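You operate a simulated robot arm through the tools that you are given. There is no shell and no other tool. Be economical: measure what you need, move in short steps, check, and stop when the job is done.

The job below is to be done with a simulated robot arm. You get a single attempt, and the scene is never put back.

Task
Tip Lot 279 into the top sieve, lid and clamp the stack, and run one cycle on medium.
Fine: put the tin back; after the cycle switch off and close the flap. Set down upright: what you pick out.

It is judged by the outcome, as a careful person would: the job done as asked, and still so three seconds after it is handed in. It fails if anything else is knocked over, pushed out of place, dropped, spilled or broken. Lids that push on must go on centred and level and be pressed home; caps that screw on are set level and turned clockwise until they are tight.

Robot
A 6-joint arm with a two-finger parallel gripper on a trunk, on a base that drives. Base frame: it is fixed to the floor where the robot stands at the start and does not move with it; the origin is under the middle of the robot, x ahead of it, y to its left, z up. Readings come in cm, rad, newtons and seconds.
Its first joint turns from -2.897 to 2.897 rad. Places, roughly: blue knob [60, -120, 100]; blue sieve [75, -150, 75]; clamp bar [60, -120, 110]; red latch [60, -150, 90]; shaker switch [40, -130, 60]; sieve shaker [60, -140, 50]; speed dial [40, -150, 60]; steel lid (19x19x5 cm) [80, -180, 80]; switch flap [40, -130, 60]. Payload 3.91 kg.
The TCP is the grasp point between the finger pads, 3 cm short of the fingertips. In the tool frame z runs along the fingers and y along their closing line. The gripper opens to 11 cm. The fingers are 2 cm wide and 1 cm thick; the gripper's body (4.8 by 11.2 cm) begins 5.5 cm behind the TCP.
Orientation is that of the tool frame in the base frame, as [roll, pitch, yaw] about the fixed x, y, z axes, in that order (R = Rz(yaw) Ry(pitch) Rx(roll)). With the fingers straight down and closing along the base's y, the tool's x points along the base's -x, its y along +y and its z along -z.

Tools
- The arm moves only by the tool arm_command. Its argument "increments" is a list that holds one entry, the list of rows, each a list of 6 numbers: the shift along the tool's x, y, z in cm, then the turn, a rotation vector about the tool's x, y, z in rad. In form: [[[dx, dy, dz, rx, ry, rz], ...]]. A call has 1 to 12 rows; each row shifts and turns the commanded pose from where the row before left it, along the tool's axes as they then stand. "claw" is the closure, from 0 (fully open) to 1 (shut), set as the call begins (left out, the last holds). Rows are played at 5 a second. More than 5 cm and 0.15 rad between two rows, or a gripper value outside its range, and nothing of the call is played. Where a pose cannot be reached the arm comes as near as it can. A force on the tool above 60 N (or 10 N above the force at the start of the call, whichever is more), or a blocked arm, ends the call early, and 0.2 s more pass. Each finger travels about 4.5 cm/s and halts on what it meets, pressing with about 44 N; the grip force reading is that of the motor and also rises with nothing between the fingers. The clock runs only during rows and for 0.2 s after the last one: add rows that do not move to give the fingers time. It gives the time, the measured TCP pose, the force on the tool (base axes), the opening and the grip force at its end, in the units of the frame above (readings bear some noise), with the torque about the TCP (base axes, N m) and any sound that the robot's microphone picked up, and new pictures: "views" is both (left out), scene, wrist or none.
- Cameras (640 x 400 px; columns grow to the right, rows downward): "scene" is now at [-2.18, 6.48, 162.04]; the picture's right is [-0.77, -0.63, 0.00], its down [-0.42, 0.51, -0.75] and it looks along [0.48, -0.58, -0.66] (base axes); focal length 255 px, centre (320, 200). "wrist" rides on the gripper at [7.7, 0.7, -11.4] in the tool frame; the picture's right is [-0.09, 1.00, 0.00], its down [-0.80, -0.07, -0.59] and it looks along [-0.59, -0.05, 0.80] (tool axes); focal length 270 px, centre (320, 200). There is no depth. A picture from a camera that has moved, and an enlarged one, comes with that camera's place and axes in the base frame and with its lens.
- lift_body(by): slides the trunk up (or, below 0, down) by that many cm; the arm and the scene camera ride with it, the base frame stays. It gives what a move gives, with no picture.
- steer(legs): drives the robot by 1 to 6 legs, each [ahead, turn to the left] in cm and rad, along the robot's own axes; the way and the turn of a leg run together, so that a leg with both is an arc; at most 150 cm and 3.142 rad a leg. The arm and the cameras ride along, it lands a little off, and it stops where it bumps. It gives what a move gives, and a new picture of the scene camera.
- head_to(pan, tilt): turns the head with the scene camera to pan (to the left, within 2.705 rad either way) and tilt (down, from -0.506 to 1.204), counted from straight ahead of the robot. It gives what a move gives, and a new picture of the scene camera.
- inspect(camera, box): a new picture of the part [left, top, right, bottom] of that camera's present view, enlarged. No time passes.
- close_job(): hands the job in; it is judged then, once.

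Work in short steps. Places have to be worked out from the pictures, the camera data and where the tool is seen: move nearer, look again, correct. Check each grasp and each placing, and mend what went wrong. You have 120 turns and 260 pictures in all, those below and enlarged ones among them. Open the gripper and draw the arm clear of the work before you hand the job in, unless the task says otherwise; then end with one line.

The tools are called after "Emit:" by a JSON object that holds its "name" and its "arguments". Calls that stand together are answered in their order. arm_command: Moves the arm, as the interface text tells. Its arguments: {"type":"object","properties":{"increments":{"type":"array","items":{"type":"array","items":{"type":"array","items":{"type":"number"}}}},"claw":{"type":"number"},"views":{"type":"string","enum":["both","scene","wrist","none"]}},"required":["increments"]} The other tools are called the same way: lift_body (by) slides the trunk up or down; steer (legs) drives the base; head_to (pan, tilt) turns the head that bears the scene camera; inspect (camera, box) takes an enlarged picture of a part of a camera's view; close_job () hands the job in.

At the start:

```text
t: 0.0
position: [27.61, -23.78, 126.17]
tcp_rot: [3.141, 0.001, -3.121]
wrist_force: [0.3, -0.5, 0.5]
wrist_torque: [-0.03, -0.01, -0.02]
width: 11.0
finger_force: 0.0
trunk travel left (down, up): [-57.5, 3.5]
robot x, y, heading: [0.28, -2.05, -0.0]
head pan, tilt: [-0.883, 0.717]
```

scene: 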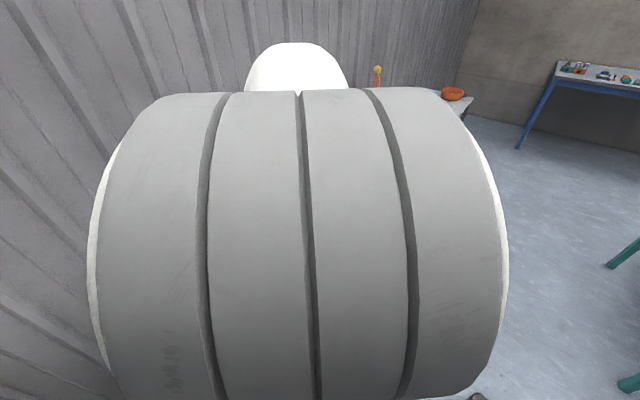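
wrist: 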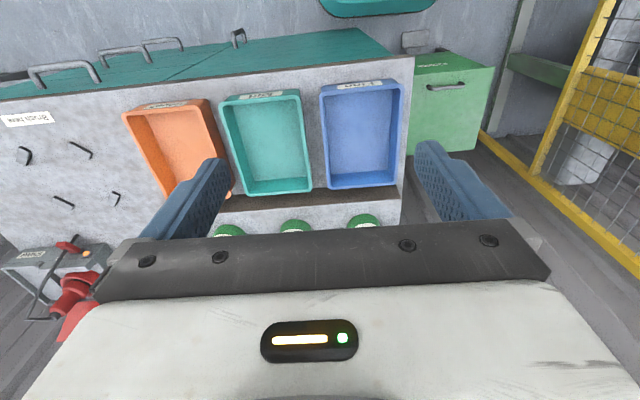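

The scene view is blocked by the arm. I pan the head to look around for the shaker (to the right, about y -140).

Emit:
{"name": "head_to", "arguments": {"pan": -1.5, "tilt": 0.6}}

Emit:
{"name": "head_to", "arguments": {"pan": 0.0, "tilt": 0.6}}

Emit:
{"name": "head_to", "arguments": {"pan": 1.3, "tilt": 0.6}}

Emit:
{"name": "head_to", "arguments": {"pan": -2.6, "tilt": 0.6}}

```text
t: 1.0
position: [27.57, -23.74, 126.12]
tcp_rot: [-3.142, 0.001, -3.123]
wrist_force: [0.5, 0.9, 0.3]
wrist_torque: [0.02, -0.02, 0.0]
width: 11.01
finger_force: 0.1
trunk travel left (down, up): [-57.5, 3.5]
robot x, y, heading: [-0.1, -1.97, -0.003]
head pan, tilt: [-1.499, 0.6]
camera scene: at [-6.91, 4.17, 163.05], right [-1.0, -0.07, 0.0], down [-0.04, 0.56, -0.82], along [0.06, -0.82, -0.57], focal length 255 px, centre (320, 200)
```

scene: 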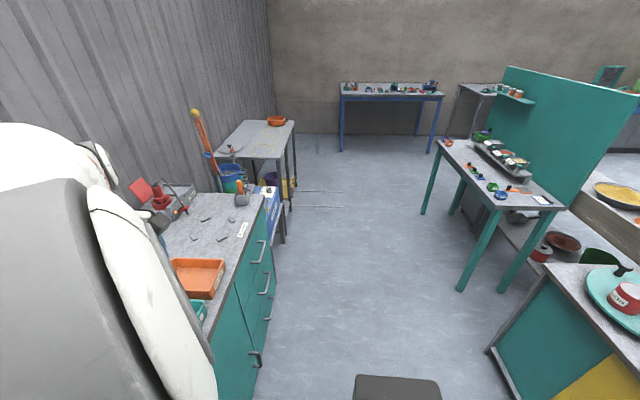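

```text
t: 2.6
position: [27.51, -23.77, 126.14]
tcp_rot: [3.141, 0.0, -3.123]
wrist_force: [0.2, -0.1, 0.1]
wrist_torque: [0.0, 0.0, 0.0]
width: 11.02
finger_force: 0.1
trunk travel left (down, up): [-57.5, 3.5]
robot x, y, heading: [-0.33, -2.03, 0.003]
head pan, tilt: [0.0, 0.6]
camera scene: at [1.31, 12.97, 163.05], right [0.0, -1.0, 0.0], down [-0.56, 0.0, -0.83], along [0.83, 0.0, -0.56], focal length 255 px, centre (320, 200)
```

scene: 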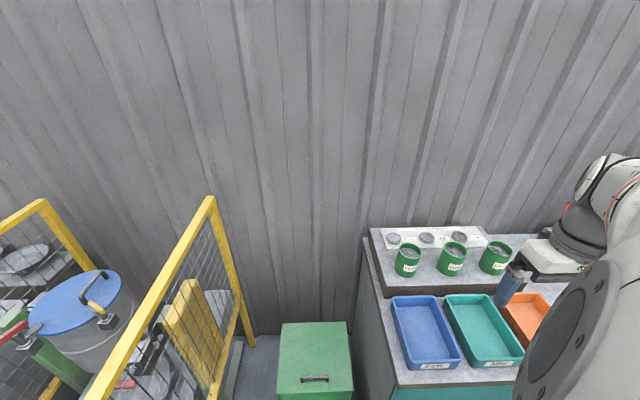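

```text
t: 4.1
position: [27.56, -23.87, 126.25]
tcp_rot: [3.141, 0.001, -3.122]
wrist_force: [-0.4, -0.2, 0.1]
wrist_torque: [0.01, 0.0, 0.01]
width: 10.99
finger_force: 0.0
trunk travel left (down, up): [-57.5, 3.5]
robot x, y, heading: [0.24, -1.79, -0.003]
head pan, tilt: [1.3, 0.6]
camera scene: at [-5.15, 21.5, 163.05], right [0.96, -0.27, 0.0], down [-0.15, -0.54, -0.83], along [0.22, 0.79, -0.56], focal length 255 px, centre (320, 200)
```

scene: 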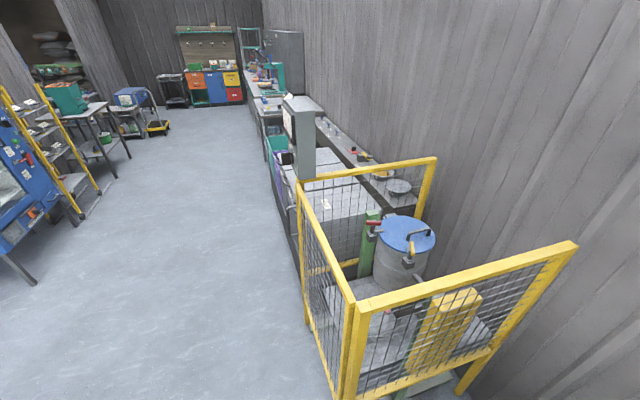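

```text
t: 7.3
position: [27.54, -23.82, 126.26]
tcp_rot: [-3.141, 0.001, -3.122]
wrist_force: [-0.8, 0.0, 0.0]
wrist_torque: [0.0, 0.0, 0.01]
width: 10.98
finger_force: 0.0
trunk travel left (down, up): [-57.5, 3.5]
robot x, y, heading: [0.02, -2.15, -0.003]
head pan, tilt: [-2.601, 0.6]
camera scene: at [-15.11, 8.44, 163.05], right [-0.51, 0.86, 0.0], down [0.48, 0.29, -0.83], along [-0.71, -0.42, -0.56], focal length 255 px, centre (320, 200)
```

scene: 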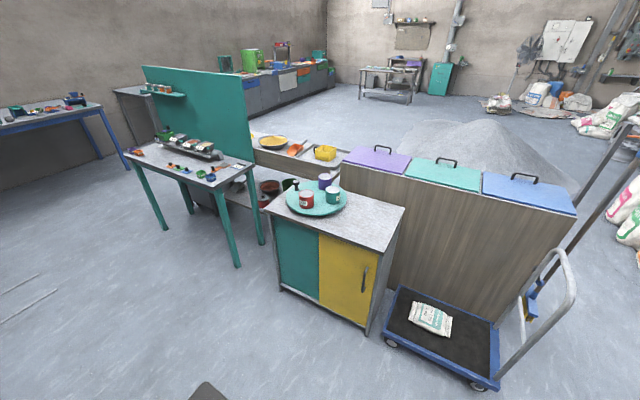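

I take a closer look at the right side where the shaker should be, and at the labels.

Emit:
{"name": "inspect", "arguments": {"camera": "scene", "box": [240, 150, 400, 250]}}

Emit:
{"name": "head_to", "arguments": {"pan": -1.25, "tilt": 0.75}}

Emit:
{"name": "inspect", "arguments": {"camera": "scene", "box": [240, 0, 480, 150]}}

Emit:
{"name": "head_to", "arguments": {"pan": 0.0, "tilt": 0.6}}

Emit:
{"name": "inspect", "arguments": {"camera": "scene", "box": [370, 210, 530, 310]}}

```text
4.00 times, centred on (320, 200) of scene
camera zoom: at [-15.11, 8.44, 163.05], right [-0.51, 0.86, 0.0], down [0.48, 0.29, -0.83], along [-0.71, -0.42, -0.56], focal length 1020 px, centre (320, 200)
```

zoom: 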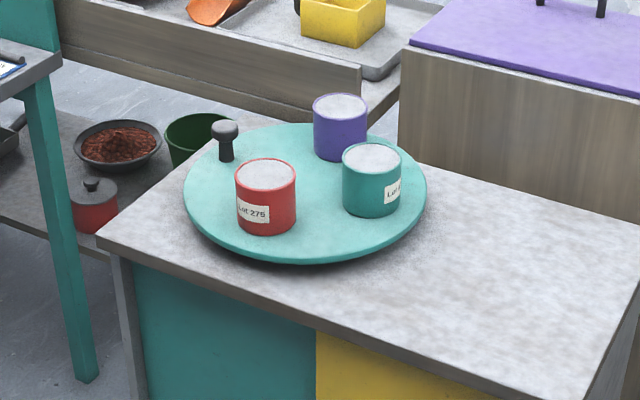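

```text
t: 8.8
position: [27.63, -24.0, 126.19]
tcp_rot: [3.141, 0.001, -3.123]
wrist_force: [-1.0, -0.6, 0.5]
wrist_torque: [0.02, -0.03, 0.0]
width: 10.98
finger_force: 0.1
trunk travel left (down, up): [-57.5, 3.5]
robot x, y, heading: [-0.02, -1.97, -0.002]
head pan, tilt: [-1.25, 0.75]
camera scene: at [-4.93, 5.12, 161.77], right [-0.95, -0.31, 0.0], down [-0.21, 0.65, -0.73], along [0.23, -0.69, -0.68], focal length 255 px, centre (320, 200)
```

scene: 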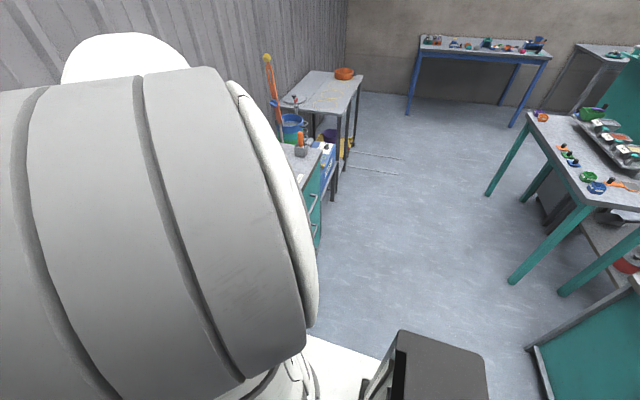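

```text
2.67 times, centred on (360, 75) of scene
camera zoom: at [-4.93, 5.12, 161.77], right [-0.95, -0.31, 0.0], down [-0.21, 0.65, -0.73], along [0.23, -0.69, -0.68], focal length 680 px, centre (213, 533)
```

zoom: 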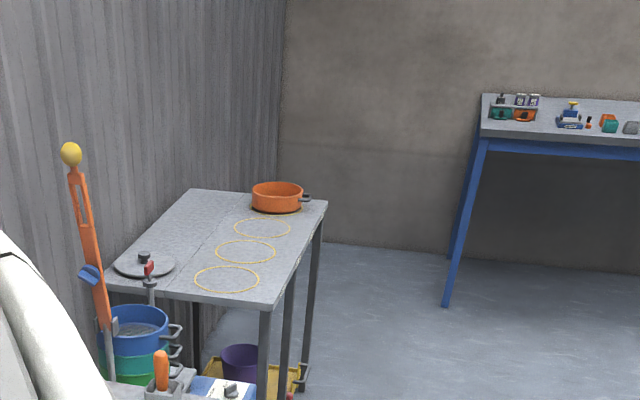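

```text
t: 10.2
position: [27.5, -23.83, 126.17]
tcp_rot: [3.141, 0.0, -3.122]
wrist_force: [0.5, 0.1, 0.1]
wrist_torque: [0.0, -0.01, -0.01]
width: 11.02
finger_force: 0.1
trunk travel left (down, up): [-57.5, 3.5]
robot x, y, heading: [-0.07, -1.71, -0.001]
head pan, tilt: [0.0, 0.6]
camera scene: at [1.31, 12.97, 163.05], right [0.0, -1.0, 0.0], down [-0.56, 0.0, -0.83], along [0.83, 0.0, -0.56], focal length 255 px, centre (320, 200)
```

scene: 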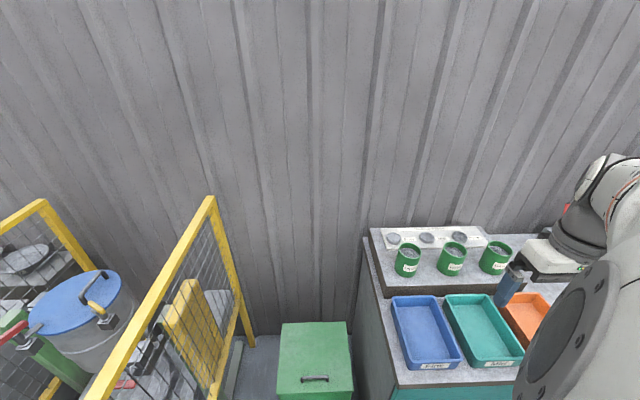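

```text
4.00 times, centred on (450, 260) of scene
camera zoom: at [1.31, 12.97, 163.05], right [0.0, -1.0, 0.0], down [-0.56, 0.0, -0.83], along [0.83, 0.0, -0.56], focal length 1020 px, centre (-200, -40)
```

zoom: 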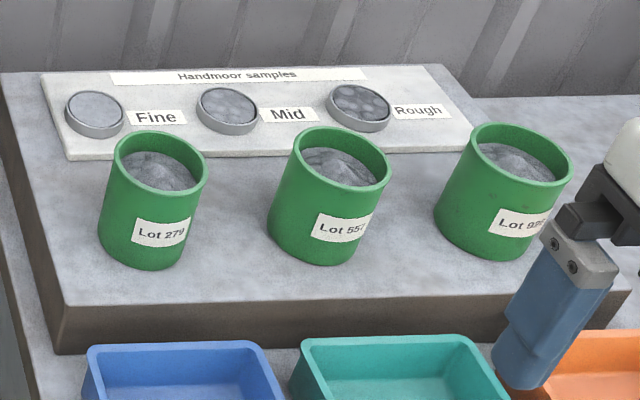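

The green tin at front-left is Lot 279. I check the tray labels and the look-alike red tin's number.

Emit:
{"name": "inspect", "arguments": {"camera": "scene", "box": [380, 290, 540, 390]}}

Emit:
{"name": "inspect", "arguments": {"camera": "scene", "box": [375, 220, 455, 290]}}

Emit:
{"name": "head_to", "arguments": {"pan": -2.6, "tilt": 0.6}}

Emit:
{"name": "inspect", "arguments": {"camera": "scene", "box": [280, 175, 350, 220]}}

```text
4.00 times, centred on (460, 340) of scene
camera zoom: at [1.31, 12.97, 163.05], right [0.0, -1.0, 0.0], down [-0.56, 0.0, -0.83], along [0.83, 0.0, -0.56], focal length 1020 px, centre (-240, -360)
```

zoom: 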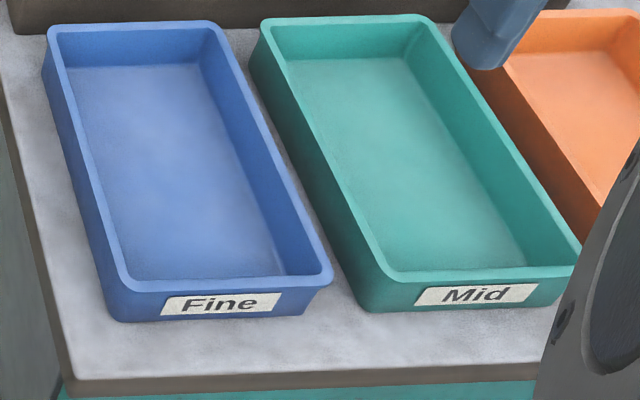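

```text
5.71 times, centred on (415, 255) of scene
camera zoom: at [1.31, 12.97, 163.05], right [0.0, -1.0, 0.0], down [-0.56, 0.0, -0.83], along [0.83, 0.0, -0.56], focal length 1456 px, centre (-223, -114)
```

zoom: 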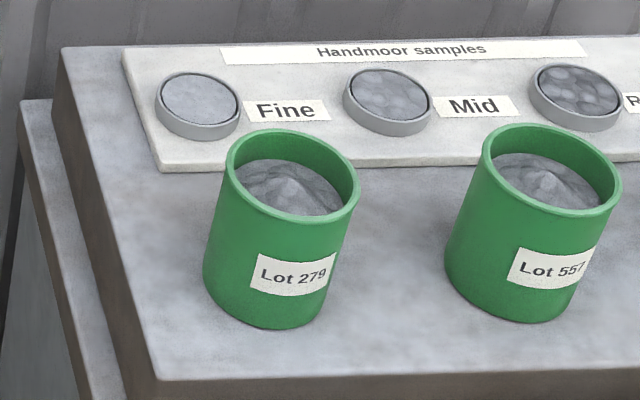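

```text
t: 12.5
position: [27.58, -23.9, 126.27]
tcp_rot: [3.141, -0.001, -3.124]
wrist_force: [-0.4, -0.4, 0.3]
wrist_torque: [0.01, 0.04, 0.01]
width: 11.0
finger_force: 0.1
trunk travel left (down, up): [-57.5, 3.5]
robot x, y, heading: [0.18, -2.11, 0.001]
head pan, tilt: [-2.601, 0.6]
camera scene: at [-15.11, 8.44, 163.05], right [-0.51, 0.86, 0.0], down [0.48, 0.29, -0.83], along [-0.71, -0.42, -0.56], focal length 255 px, centre (320, 200)
```

scene: 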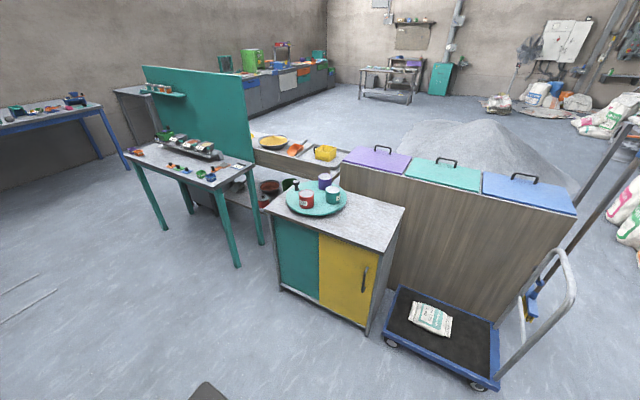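

```text
8.89 times, centred on (315, 198) of scene
camera zoom: at [-15.11, 8.44, 163.05], right [-0.51, 0.86, 0.0], down [0.48, 0.29, -0.83], along [-0.71, -0.42, -0.56], focal length 2266 px, centre (364, 222)
```

zoom: 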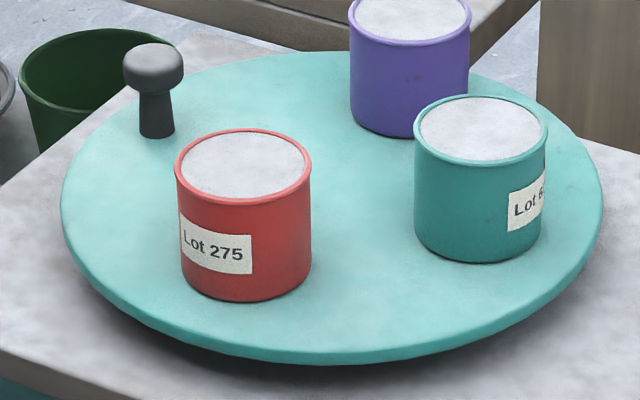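

Lot 279 is the green front-left tin, so I'll triangulate it with the wrist camera.

Emit:
{"name": "inspect", "arguments": {"camera": "wrist", "box": [200, 60, 420, 240]}}

Emit:
{"name": "head_to", "arguments": {"pan": -0.3, "tilt": 0.9}}

```text
2.22 times, centred on (310, 150) of wrist
camera zoom: at [19.82, -23.3, 137.57], right [0.07, 1.0, 0.0], down [0.8, -0.05, 0.59], along [0.59, -0.04, -0.8], focal length 601 px, centre (342, 311)
```

zoom: 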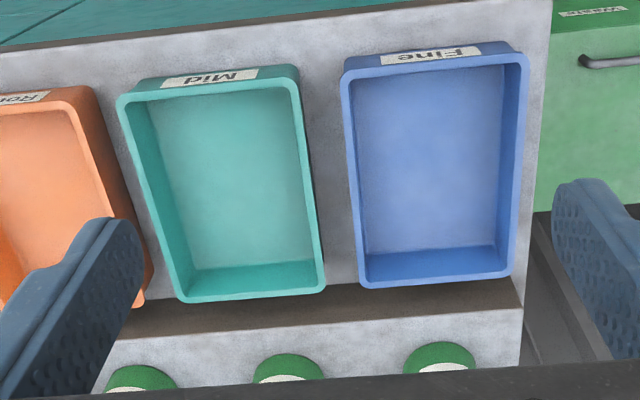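

```text
t: 14.7
position: [27.52, -23.7, 126.15]
tcp_rot: [3.141, 0.001, -3.122]
wrist_force: [-0.7, 0.1, 0.9]
wrist_torque: [0.01, 0.04, 0.0]
width: 11.03
finger_force: 0.1
trunk travel left (down, up): [-57.5, 3.5]
robot x, y, heading: [0.16, -1.73, -0.001]
head pan, tilt: [-0.3, 0.901]
camera scene: at [-0.32, 10.75, 160.57], right [-0.3, -0.95, 0.0], down [-0.75, 0.23, -0.62], along [0.59, -0.18, -0.78], focal length 255 px, centre (320, 200)
```

scene: 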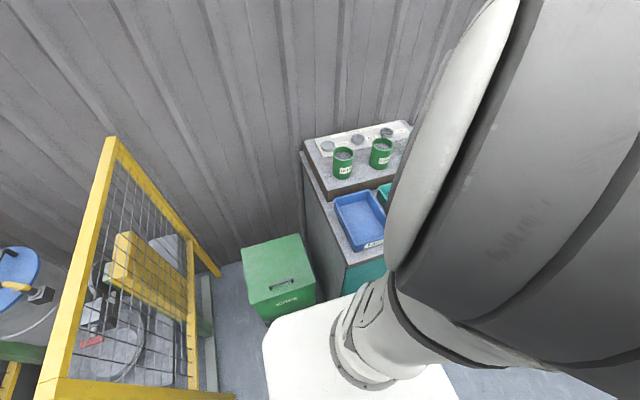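

Estimate: Lot 279 tin centre ≈ (61,-16.4), shelf z≈93, rim z≈102, diameter ≈7.6. I'll grip it from the side (tool horizontal, camera up). First move out to x≈44, then start the 180° re-orientation.

Emit:
{"name": "arm_command", "arguments": {"increments": [[[-4.2, 0, 0, 0, 0, 0], [-4.2, 0, 0, 0, 0, 0], [-4.2, 0, 0, 0, 0, 0], [-4.2, 0, 0, 0, 0, 0], [0, 0, 0, 0.1, 0, -0.1], [0, 0, 0, 0.1, 0, -0.1], [0, 0, 0, 0.1, 0, -0.1], [0, 0, 0, 0.1, 0, -0.1]]], "views": "both"}}

```text
t: 16.5
position: [44.31, -23.45, 126.28]
tcp_rot: [-2.749, -0.078, -2.733]
wrist_force: [1.6, 0.0, -0.3]
wrist_torque: [-0.01, 0.03, -0.01]
width: 11.02
finger_force: 0.2
trunk travel left (down, up): [-57.5, 3.5]
robot x, y, heading: [-0.01, -2.42, -0.003]
head pan, tilt: [-0.3, 0.901]
camera scene: at [-0.33, 10.78, 160.57], right [-0.3, -0.95, 0.0], down [-0.75, 0.23, -0.62], along [0.59, -0.18, -0.78], focal length 255 px, centre (320, 200)
camera wrist: at [36.02, -21.66, 137.14], right [-0.31, 0.87, -0.39], down [0.71, 0.49, 0.51], along [0.63, -0.11, -0.77], focal length 270 px, centre (320, 200)
```

scene: 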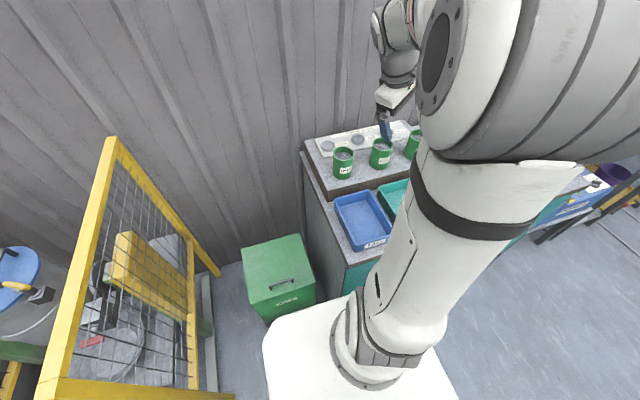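
wrist: 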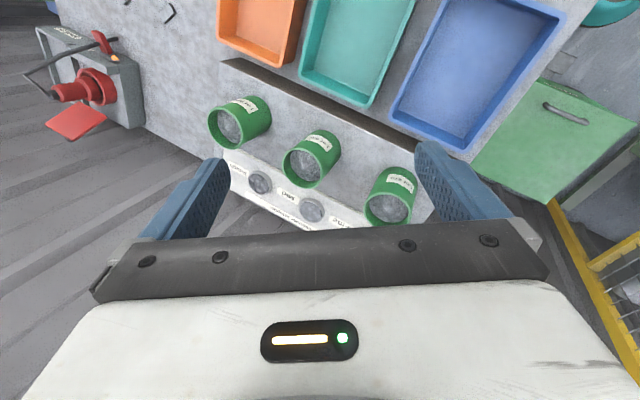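

Tin confirmed near (59.8,-16.4). Continue the re-orientation.

Emit:
{"name": "arm_command", "arguments": {"increments": [[[0, 0, 0, 0.1, 0, -0.1], [0, 0, 0, 0.1, 0, -0.1], [0, 0, 0, 0.1, 0, -0.1], [0, 0, 0, 0.1, 0, -0.1], [0, 0, 0, 0.1, 0, -0.1], [0, 0, 0, 0.1, 0, -0.1], [0, 0, 0, 0.1, 0, -0.1], [0, 0, 0, 0.1, 0, -0.1], [0, 0, 0, 0.1, 0, -0.1]]], "views": "scene"}}

Emit:
{"name": "arm_command", "arguments": {"increments": [[[0, 0, 0, 0.1, 0, -0.1], [0, 0, 0, 0.1, 0, -0.1], [0, 0, 0, 0.1, 0, -0.1], [0, 0, 0, 0.1, 0, -0.1], [0, 0, 0, 0.1, 0, -0.1], [0, 0, 0, 0.1, 0, -0.1], [0, 0, 0, 0.1, 0, -0.1], [0, 0, 0, 0.1, 0, -0.1], [0, 0, 0, 0.1, 0, -0.1]]], "views": "both"}}

```text
t: 18.5
position: [44.42, -23.43, 126.26]
tcp_rot: [-2.063, -0.684, -2.047]
wrist_force: [0.4, -0.1, -0.1]
wrist_torque: [0.02, 0.01, -0.02]
width: 11.0
finger_force: 0.0
trunk travel left (down, up): [-57.5, 3.5]
robot x, y, heading: [0.2, -1.63, -0.0]
head pan, tilt: [-0.3, 0.901]
camera scene: at [-0.33, 10.75, 160.58], right [-0.3, -0.95, 0.0], down [-0.75, 0.23, -0.62], along [0.59, -0.18, -0.78], focal length 255 px, centre (320, 200)
```

scene: 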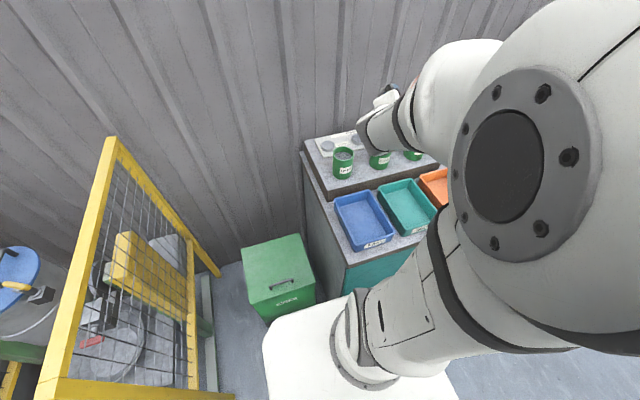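

```text
t: 20.5
position: [49.3, 1.6, 133.18]
tcp_rot: [-1.701, -1.553, -1.456]
wrist_force: [0.6, 0.3, -0.3]
wrist_torque: [0.02, 0.04, 0.02]
width: 10.99
finger_force: 0.0
out of reach, approached as far as the arm can: row 3, 4, 5, 6, 7, 8, 9
trunk travel left (down, up): [-57.5, 3.5]
robot x, y, heading: [0.08, -1.84, 0.002]
head pan, tilt: [-0.3, 0.901]
camera scene: at [-0.36, 10.76, 160.57], right [-0.3, -0.95, 0.0], down [-0.75, 0.23, -0.62], along [0.59, -0.18, -0.78], focal length 255 px, centre (320, 200)
camera wrist: at [37.9, 0.95, 140.77], right [-0.02, -0.99, -0.11], down [-0.59, 0.1, -0.8], along [0.8, 0.05, -0.59], focal length 270 px, centre (320, 200)
```

scene: 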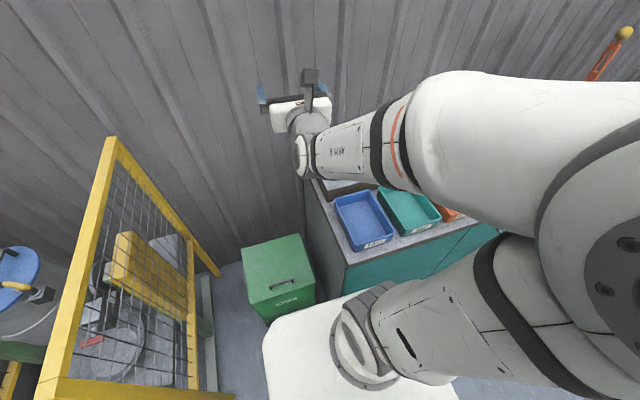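
wrist: 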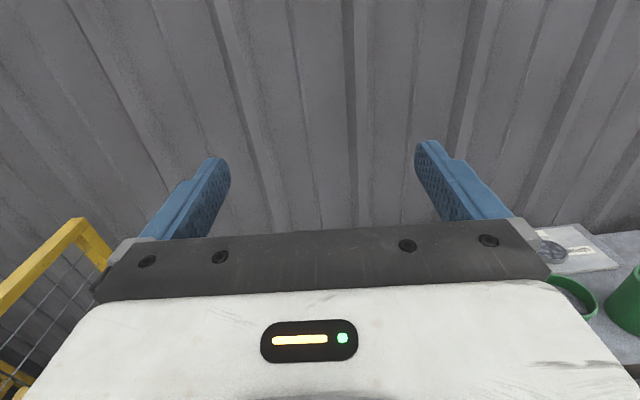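

Nearly there, though the position drifted off during the turn. A small move tests the arm here: toward y −16 and down.

Emit:
{"name": "arm_command", "arguments": {"increments": [[[0, 0, 0, 0, 0, 0], [-2, 2, -2, 0, 0, 0], [-2, 2, -2, 0, 0, 0]]], "views": "none"}}

```text
t: 21.3
position: [49.31, 1.99, 133.32]
tcp_rot: [-1.625, -1.551, -1.527]
wrist_force: [-0.4, 0.9, 0.3]
wrist_torque: [-0.03, 0.01, 0.02]
width: 11.01
finger_force: 0.0
out of reach, approached as far as the arm can: row 2, 3
trunk travel left (down, up): [-57.5, 3.5]
robot x, y, heading: [-0.11, -1.89, -0.004]
head pan, tilt: [-0.3, 0.901]
```

The commanded pose is probably too close to the body for a horizontal tool; push the target forward while staying high.

Emit:
{"name": "arm_command", "arguments": {"increments": [[[1, -2, 4, 0, 0, 0], [1, -2, 4, 0, 0, 0], [1, -2, 4, 0, 0, 0], [0, -1, 3, 0, 0, 0], [0, 0, 0, 0, 0, 0]]], "views": "scene"}}

```text
t: 22.5
position: [64.05, 9.06, 136.66]
tcp_rot: [-1.537, -1.549, -1.604]
wrist_force: [-0.1, 0.5, 0.3]
wrist_torque: [-0.05, 0.01, 0.02]
width: 11.0
finger_force: 0.0
trunk travel left (down, up): [-57.5, 3.5]
robot x, y, heading: [0.14, -1.93, -0.002]
head pan, tilt: [-0.3, 0.901]
camera scene: at [-0.36, 10.74, 160.58], right [-0.3, -0.95, 0.0], down [-0.75, 0.23, -0.62], along [0.59, -0.18, -0.78], focal length 255 px, centre (320, 200)
```

scene: 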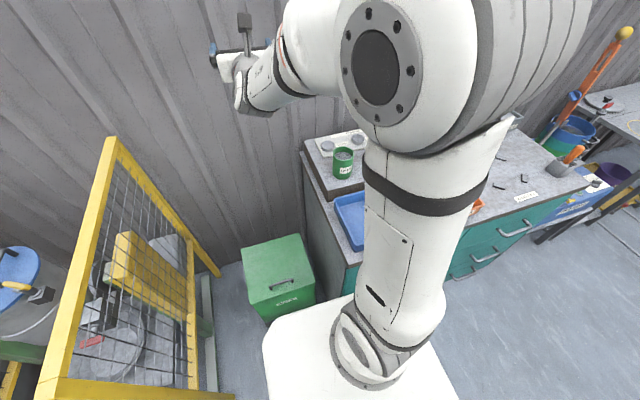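

The horizontal pose works now. Back the base up 14 cm for room, then shift sideways to y≈−16.

Emit:
{"name": "steer", "arguments": {"legs": [[-14, 0]]}}

Emit:
{"name": "arm_command", "arguments": {"increments": [[[0, 4.2, 0, 0, 0, 0], [0, 4.2, 0, 0, 0, 0], [0, 4.2, 0, 0, 0, 0], [0, 4.2, 0, 0, 0, 0], [0, 4.2, 0, 0, 0, 0], [0, 4.4, 0, 0, 0, 0]]], "views": "both"}}

```text
t: 23.8
position: [50.31, 9.15, 136.81]
tcp_rot: [-1.492, -1.549, -1.654]
wrist_force: [-0.1, -1.1, 0.4]
wrist_torque: [0.01, 0.02, 0.01]
width: 11.01
finger_force: 0.1
trunk travel left (down, up): [-57.5, 3.5]
robot x, y, heading: [-13.57, -1.73, -0.001]
head pan, tilt: [-0.3, 0.901]
camera scene: at [-14.13, 10.77, 160.57], right [-0.3, -0.96, 0.0], down [-0.75, 0.23, -0.62], along [0.59, -0.18, -0.78], focal length 255 px, centre (320, 200)
```

scene: 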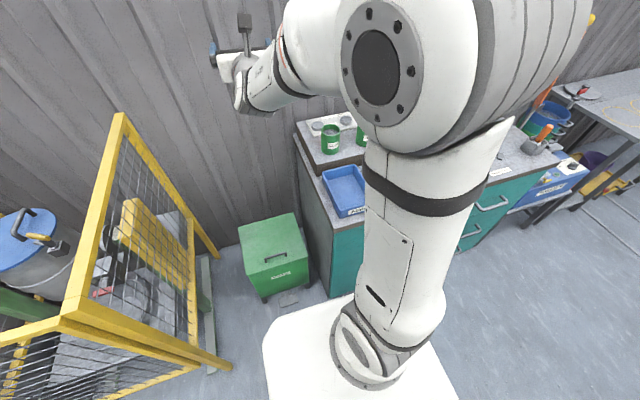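

```text
t: 25.2
position: [48.87, 1.25, 140.69]
tcp_rot: [-1.837, -1.55, -1.338]
wrist_force: [-0.3, 0.6, 0.5]
wrist_torque: [0.02, 0.02, 0.0]
width: 11.0
finger_force: 0.0
out of reach, approached as far as the arm can: row 2, 3, 4, 5, 6
trunk travel left (down, up): [-57.5, 3.5]
robot x, y, heading: [-13.7, -1.95, 0.002]
head pan, tilt: [-0.3, 0.901]
camera scene: at [-14.06, 10.73, 160.58], right [-0.3, -0.96, 0.0], down [-0.75, 0.23, -0.62], along [0.59, -0.18, -0.78], focal length 255 px, centre (320, 200)
camera wrist: at [37.42, 0.72, 148.34], right [-0.03, -0.99, -0.11], down [-0.6, 0.11, -0.8], along [0.8, 0.04, -0.6], focal length 270 px, centre (320, 200)
```

scene: 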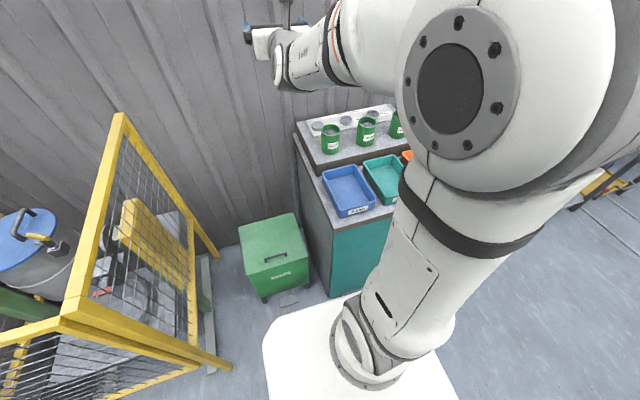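
wrist: 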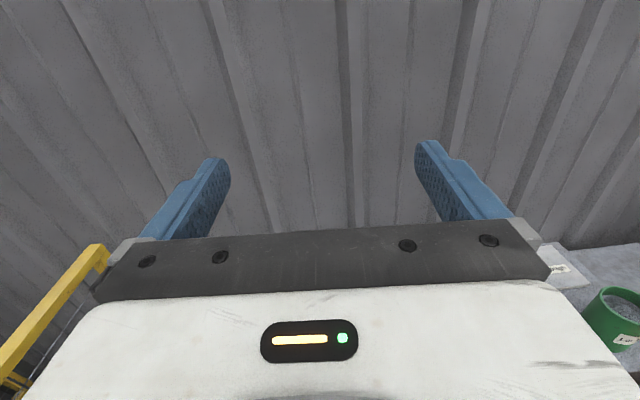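

The arm can't shift that way in this posture, so I move the base 18 cm to the right instead.

Emit:
{"name": "steer", "arguments": {"legs": [[0, -1.57], [17.7, 0], [0, 1.57]]}}

```text
t: 34.3
position: [49.23, -11.08, 140.58]
tcp_rot: [-1.862, -1.55, -1.232]
wrist_force: [0.3, -0.3, -0.1]
wrist_torque: [0.0, -0.02, -0.03]
width: 11.01
finger_force: 0.0
trunk travel left (down, up): [-57.5, 3.5]
robot x, y, heading: [-13.28, -19.5, 0.077]
head pan, tilt: [-0.3, 0.901]
camera scene: at [-14.21, -6.86, 160.57], right [-0.23, -0.97, 0.0], down [-0.76, 0.18, -0.62], along [0.61, -0.14, -0.78], focal length 255 px, centre (320, 200)
```

scene: 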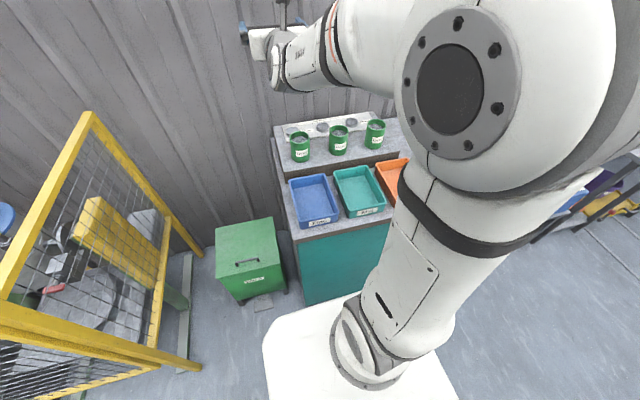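

Correct the heading, which should bring the TCP to y≈−16, then lower the trunk to z≈106.

Emit:
{"name": "steer", "arguments": {"legs": [[0, -0.077]]}}

Emit:
{"name": "lift_body", "arguments": {"by": -34}}

Emit:
{"name": "arm_command", "arguments": {"increments": [[[0, 0, 0, 0, 0, 0]]], "views": "both"}}

```text
t: 35.2
position: [49.82, -16.03, 140.63]
tcp_rot: [-1.905, -1.55, -1.267]
wrist_force: [0.2, 0.5, -0.1]
wrist_torque: [0.03, -0.01, 0.0]
width: 11.01
finger_force: 0.1
trunk travel left (down, up): [-57.5, 3.5]
robot x, y, heading: [-12.92, -19.14, -0.002]
head pan, tilt: [-0.3, 0.901]
camera scene: at [-13.17, -6.72, 160.57], right [-0.29, -0.96, 0.0], down [-0.75, 0.23, -0.62], along [0.59, -0.18, -0.78], focal length 255 px, centre (320, 200)
```

scene: 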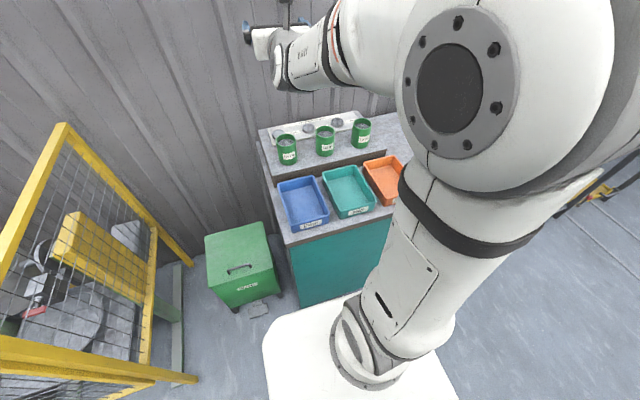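

```text
t: 38.5
position: [49.72, -15.97, 106.52]
tcp_rot: [-1.881, -1.551, -1.29]
wrist_force: [-0.1, 0.0, -0.4]
wrist_torque: [-0.03, 0.0, 0.0]
width: 11.0
finger_force: 0.1
trunk travel left (down, up): [-23.5, 37.5]
robot x, y, heading: [-12.86, -19.11, 0.01]
head pan, tilt: [-0.3, 0.901]
```

```text
t: 38.9
position: [49.74, -16.15, 106.59]
tcp_rot: [-1.883, -1.55, -1.289]
wrist_force: [0.0, -0.9, 0.7]
wrist_torque: [0.01, 0.01, -0.02]
width: 11.01
finger_force: 0.0
trunk travel left (down, up): [-23.5, 37.5]
robot x, y, heading: [-12.24, -19.24, 0.001]
head pan, tilt: [-0.3, 0.901]
camera scene: at [-13.23, -6.73, 126.58], right [-0.29, -0.96, 0.0], down [-0.75, 0.23, -0.62], along [0.59, -0.18, -0.78], focal length 255 px, centre (320, 200)
camera wrist: at [38.28, -16.54, 114.28], right [-0.03, -0.99, -0.11], down [-0.6, 0.11, -0.8], along [0.8, 0.04, -0.6], focal length 270 px, centre (320, 200)
```

scene: 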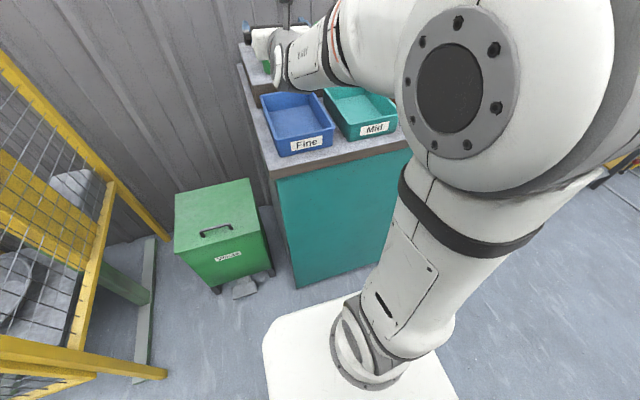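
wrist: 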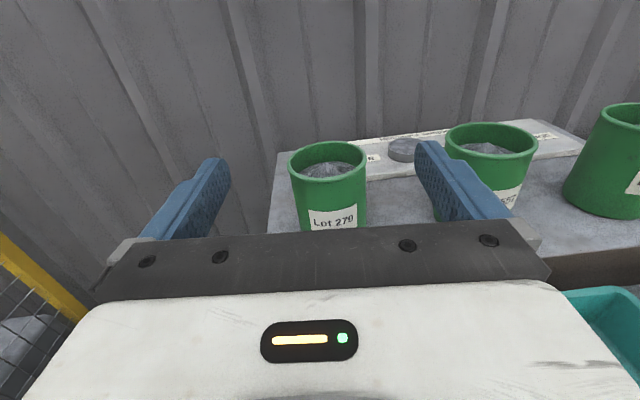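

Tin 279 is well framed (rim ≈(60.8,−16.7,102.3)). Level the roll, trim y, lower the trunk to z≈98.5, and advance part way.

Emit:
{"name": "arm_command", "arguments": {"increments": [[[0, 0.4, 0, 0, 0, -0.11], [0, 0, 0, 0, 0, 0]]], "views": "none"}}

Emit:
{"name": "lift_body", "arguments": {"by": -7.8}}

Emit:
{"name": "arm_command", "arguments": {"increments": [[[0, 0, 2.5, 0, 0, 0], [0, 0, 2.5, 0, 0, 0]]], "views": "both"}}

```text
t: 39.5
position: [49.7, -16.33, 106.61]
tcp_rot: [1.655, -1.481, 1.454]
wrist_force: [0.4, -1.0, 0.0]
wrist_torque: [-0.03, 0.01, -0.01]
width: 11.02
finger_force: 0.1
trunk travel left (down, up): [-23.5, 37.5]
robot x, y, heading: [-12.67, -19.21, 0.003]
head pan, tilt: [-0.3, 0.901]
```

```text
t: 40.6
position: [49.62, -16.4, 98.9]
tcp_rot: [1.653, -1.481, 1.456]
wrist_force: [-0.1, -0.5, -0.2]
wrist_torque: [0.04, 0.06, 0.0]
width: 11.0
finger_force: 0.0
trunk travel left (down, up): [-15.7, 45.3]
robot x, y, heading: [-12.72, -19.76, -0.002]
head pan, tilt: [-0.3, 0.901]
```

```text
t: 41.2
position: [54.52, -16.74, 99.03]
tcp_rot: [1.667, -1.483, 1.434]
wrist_force: [-0.3, -0.1, -0.2]
wrist_torque: [-0.01, -0.01, -0.02]
width: 10.97
finger_force: 0.1
trunk travel left (down, up): [-15.7, 45.3]
robot x, y, heading: [-12.51, -19.6, -0.003]
head pan, tilt: [-0.3, 0.901]
camera scene: at [-13.26, -6.73, 118.77], right [-0.29, -0.96, 0.0], down [-0.75, 0.23, -0.62], along [0.59, -0.18, -0.78], focal length 255 px, centre (320, 200)
camera wrist: at [43.24, -16.09, 106.75], right [-0.04, -1.0, 0.0], down [-0.6, 0.02, -0.8], along [0.8, -0.03, -0.6], focal length 270 px, centre (320, 200)
```

scene: 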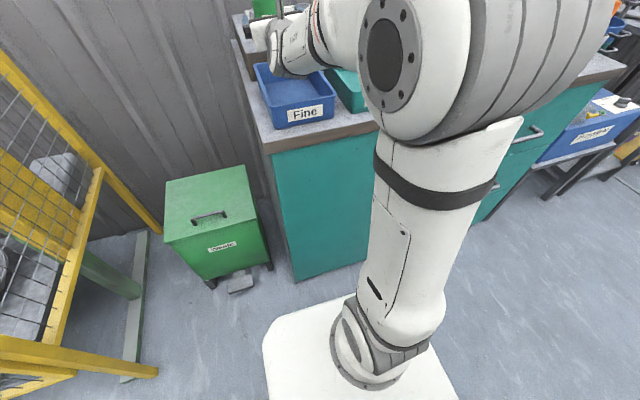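
wrist: 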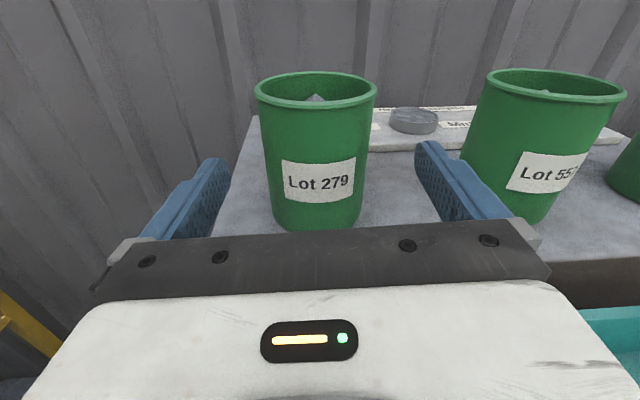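

Tin centre ≈(61,−16.5), dia 7.6. Advance 6.4 with a slight y trim, then close.

Emit:
{"name": "arm_command", "arguments": {"increments": [[[0, -0.3, 2.2, 0, 0, 0], [0, -0.3, 2.2, 0, 0, 0], [0, 0, 2.0, 0, 0, 0], [0, 0, 0, 0, 0, 0]]], "views": "wrist"}}

```text
t: 42.2
position: [61.06, -16.09, 98.55]
tcp_rot: [1.665, -1.48, 1.441]
wrist_force: [0.0, -0.4, -0.2]
wrist_torque: [-0.02, 0.02, 0.0]
width: 11.01
finger_force: 0.1
trunk travel left (down, up): [-15.7, 45.3]
robot x, y, heading: [-12.4, -19.62, 0.002]
head pan, tilt: [-0.3, 0.901]
camera wrist: at [49.56, -15.69, 106.33], right [-0.04, -1.0, 0.0], down [-0.6, 0.02, -0.8], along [0.8, -0.03, -0.6], focal length 270 px, centre (320, 200)
```

wrist: 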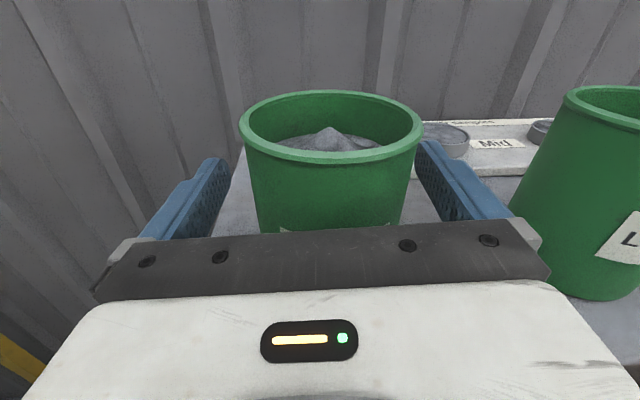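

Centred within ~0.4 cm; trim and close gently.

Emit:
{"name": "arm_command", "arguments": {"increments": [[[0, 0.4, 0, 0, 0, 0], [0, 0, 0, 0, 0, 0]]], "views": "none"}}

Emit:
{"name": "arm_command", "arguments": {"increments": [[[0, 0, 0, 0, 0, 0], [0, 0, 0, 0, 0, 0], [0, 0, 0, 0, 0, 0], [0, 0, 0, 0, 0, 0]]], "claw": 0.5, "views": "wrist"}}

```text
t: 42.8
position: [60.98, -16.45, 98.67]
tcp_rot: [1.677, -1.479, 1.423]
wrist_force: [0.3, 0.0, 0.3]
wrist_torque: [0.01, 0.02, 0.01]
width: 11.01
finger_force: 0.0
trunk travel left (down, up): [-15.7, 45.3]
robot x, y, heading: [-12.94, -19.73, 0.002]
head pan, tilt: [-0.3, 0.901]
```

```text
t: 43.8
position: [61.03, -16.62, 98.73]
tcp_rot: [1.677, -1.482, 1.423]
wrist_force: [0.2, -0.7, 0.1]
wrist_torque: [0.09, -0.05, 0.01]
width: 7.3
finger_force: 43.9
trunk travel left (down, up): [-15.7, 45.3]
robot x, y, heading: [-13.05, -19.38, 0.003]
head pan, tilt: [-0.3, 0.901]
camera wrist: at [49.58, -16.0, 106.43], right [-0.04, -1.0, 0.0], down [-0.6, 0.02, -0.8], along [0.8, -0.03, -0.6], focal length 270 px, centre (320, 200)
```

wrist: 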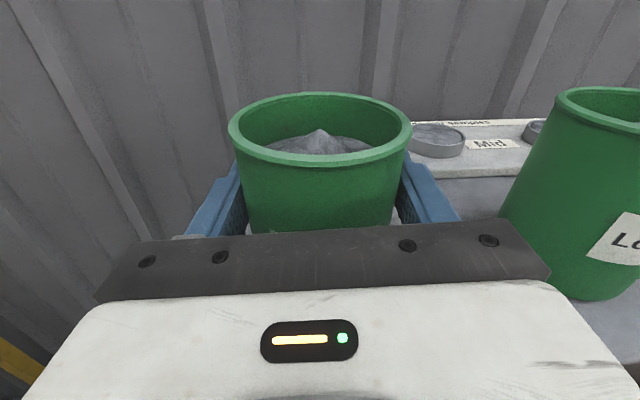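

Grip holds (7.3 cm, 44 N). Lift with the trunk and back away.

Emit:
{"name": "lift_body", "arguments": {"by": 20}}

Emit:
{"name": "steer", "arguments": {"legs": [[-30, 0]]}}

Emit:
{"name": "head_to", "arguments": {"pan": -1.1, "tilt": 0.5}}

```text
t: 46.0
position: [61.05, -16.55, 118.65]
tcp_rot: [1.683, -1.479, 1.418]
wrist_force: [0.6, 0.9, -3.7]
wrist_torque: [-0.02, 0.01, 0.0]
width: 7.29
finger_force: 43.7
trunk travel left (down, up): [-35.7, 25.3]
robot x, y, heading: [-13.09, -19.3, 0.003]
head pan, tilt: [-0.3, 0.901]
```

```text
t: 48.1
position: [30.34, -16.48, 118.62]
tcp_rot: [1.679, -1.48, 1.424]
wrist_force: [0.2, -0.1, -2.9]
wrist_torque: [0.0, 0.0, -0.01]
width: 7.27
finger_force: 44.2
trunk travel left (down, up): [-35.7, 25.3]
robot x, y, heading: [-43.75, -19.85, 0.0]
head pan, tilt: [-0.3, 0.901]
camera scene: at [-43.88, -6.8, 138.77], right [-0.29, -0.96, 0.0], down [-0.75, 0.23, -0.62], along [0.59, -0.18, -0.78], focal length 255 px, centre (320, 200)
```

scene: 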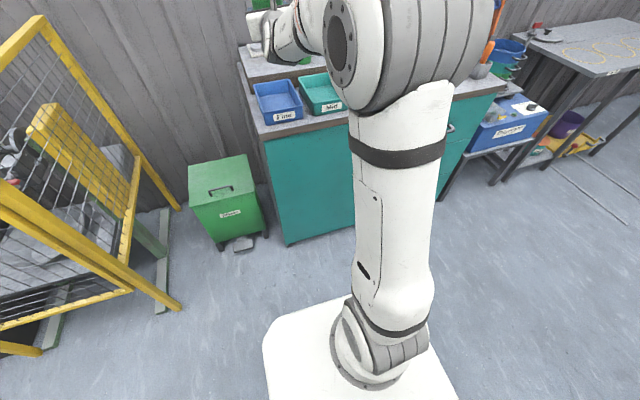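

```text
t: 49.2
position: [30.42, -16.55, 118.63]
tcp_rot: [1.681, -1.482, 1.422]
wrist_force: [-0.1, 0.2, -2.4]
wrist_torque: [-0.01, -0.04, -0.01]
width: 7.29
finger_force: 43.9
trunk travel left (down, up): [-35.7, 25.3]
robot x, y, heading: [-43.65, -19.53, 0.006]
head pan, tilt: [-1.1, 0.499]
camera scene: at [-46.92, -12.68, 142.16], right [-0.89, -0.46, 0.0], down [-0.22, 0.43, -0.88], along [0.4, -0.78, -0.48], focal length 255 px, centre (320, 200)
```

scene: 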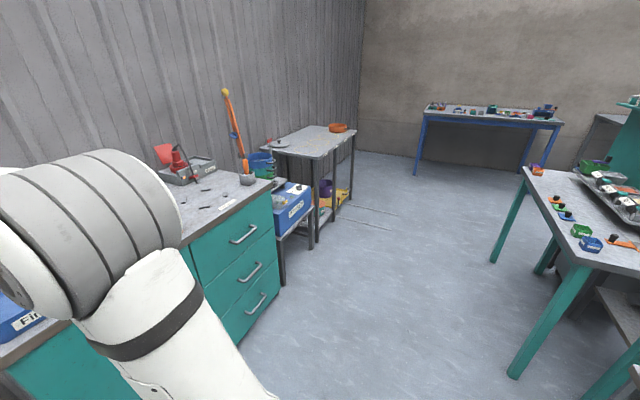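

Drive along the aisle to the shaker and face it again.

Emit:
{"name": "steer", "arguments": {"legs": [[0, -1.57], [123, 0], [0, 1.57]]}}

Emit:
{"name": "head_to", "arguments": {"pan": 0.1, "tilt": 0.5}}

```text
t: 61.8
position: [22.43, -184.13, 118.54]
tcp_rot: [1.708, -1.483, 0.812]
wrist_force: [-0.5, -0.8, -3.4]
wrist_torque: [0.01, 0.0, 0.05]
width: 7.17
finger_force: 43.9
trunk travel left (down, up): [-35.7, 25.3]
robot x, y, heading: [-42.68, -148.4, -0.597]
head pan, tilt: [-1.1, 0.499]
stopped in leg 3: the robot was blocked; the commanded pose is now the measured one
camera scene: at [-41.84, -141.08, 142.17], right [-0.99, 0.12, 0.0], down [0.06, 0.48, -0.88], along [-0.1, -0.87, -0.48], focal length 255 px, centre (320, 200)
```

scene: 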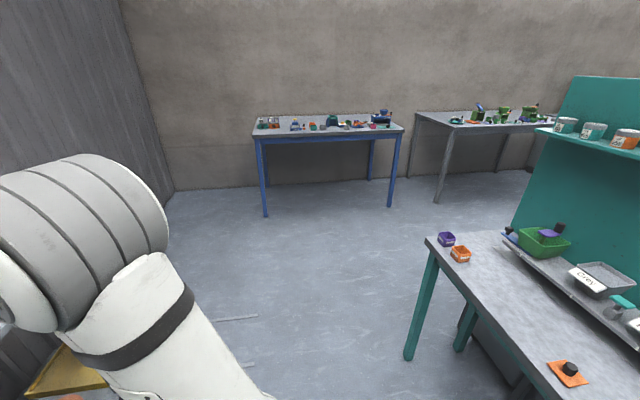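

```text
t: 63.2
position: [22.37, -183.8, 118.6]
tcp_rot: [1.685, -1.482, 0.837]
wrist_force: [0.8, 0.0, -3.1]
wrist_torque: [0.0, -0.03, -0.02]
width: 7.16
finger_force: 44.4
trunk travel left (down, up): [-35.7, 25.3]
robot x, y, heading: [-43.16, -148.66, -0.592]
head pan, tilt: [0.099, 0.499]
camera scene: at [-32.67, -136.21, 142.16], right [-0.47, -0.88, 0.0], down [-0.42, 0.23, -0.88], along [0.77, -0.41, -0.48], focal length 255 px, centre (320, 200)
```

scene: 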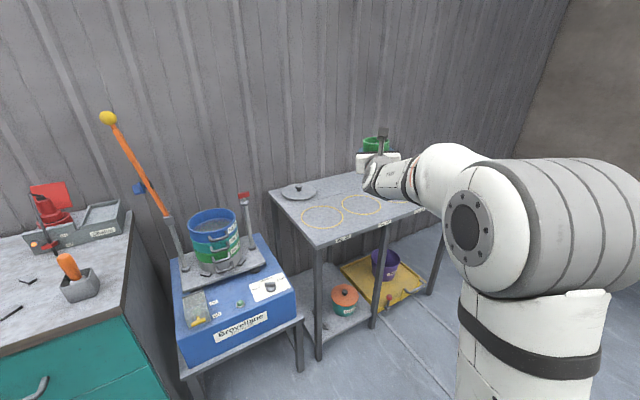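

The turn was blocked. I look at the tin and around the base to find what touched.

Emit:
{"name": "arm_command", "arguments": {"increments": [[[0, 0, 0, 0, 0, 0]]], "views": "wrist"}}

Emit:
{"name": "inspect", "arguments": {"camera": "scene", "box": [160, 90, 400, 360]}}

Emit:
{"name": "head_to", "arguments": {"pan": -0.2, "tilt": 1.1}}

Emit:
{"name": "head_to", "arguments": {"pan": -1.3, "tilt": 1.1}}

```text
t: 63.6
position: [22.41, -183.97, 118.74]
tcp_rot: [1.685, -1.483, 0.838]
wrist_force: [1.0, 0.6, -3.2]
wrist_torque: [-0.03, 0.0, -0.02]
width: 7.17
finger_force: 44.6
trunk travel left (down, up): [-35.7, 25.3]
robot x, y, heading: [-42.61, -148.66, -0.589]
head pan, tilt: [0.099, 0.499]
camera wrist: at [13.17, -177.36, 126.44], right [-0.58, -0.81, 0.0], down [-0.49, 0.35, -0.8], along [0.65, -0.46, -0.6], focal length 270 px, centre (320, 200)
```

wrist: 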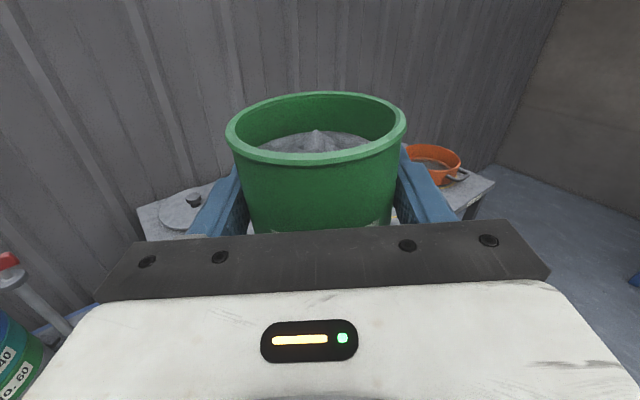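

```text
1.48 times, centred on (280, 225) of scene
camera zoom: at [-32.66, -136.2, 142.16], right [-0.47, -0.88, 0.0], down [-0.42, 0.23, -0.88], along [0.77, -0.41, -0.48], focal length 378 px, centre (379, 163)
```

zoom: 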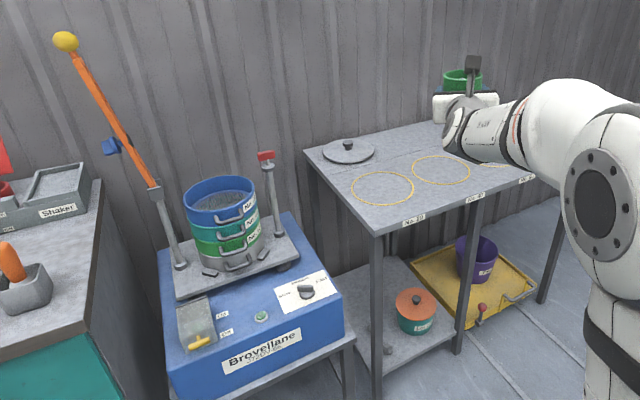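

```text
t: 64.6
position: [22.46, -183.96, 118.69]
tcp_rot: [1.685, -1.482, 0.838]
wrist_force: [0.4, 0.5, -2.9]
wrist_torque: [0.05, -0.02, -0.01]
width: 7.15
finger_force: 44.5
trunk travel left (down, up): [-35.7, 25.3]
robot x, y, heading: [-42.79, -148.83, -0.595]
head pan, tilt: [-0.201, 1.1]
camera scene: at [-36.24, -136.4, 137.4], right [-0.71, -0.7, 0.0], down [-0.63, 0.63, -0.45], along [0.32, -0.32, -0.89], focal length 255 px, centre (320, 200)
```

scene: 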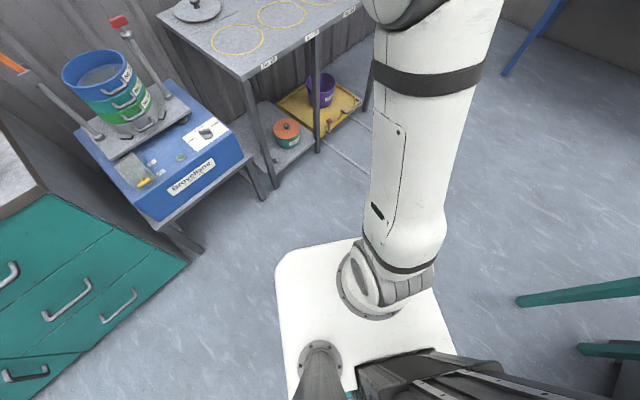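

```text
t: 65.9
position: [22.47, -184.0, 118.62]
tcp_rot: [1.684, -1.482, 0.837]
wrist_force: [-0.3, -0.5, -3.0]
wrist_torque: [-0.02, 0.0, 0.0]
width: 7.15
finger_force: 43.9
trunk travel left (down, up): [-35.7, 25.3]
robot x, y, heading: [-42.93, -148.4, -0.593]
head pan, tilt: [-1.3, 1.1]
camera scene: at [-42.67, -137.9, 137.39], right [-0.95, 0.31, 0.0], down [0.28, 0.85, -0.45], along [-0.14, -0.43, -0.89], focal length 255 px, centre (320, 200)
```

scene: 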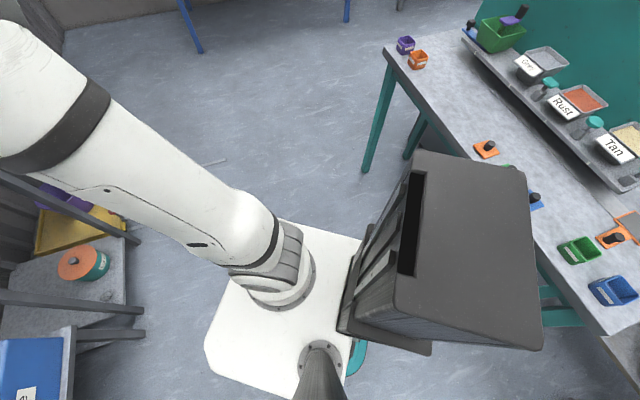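

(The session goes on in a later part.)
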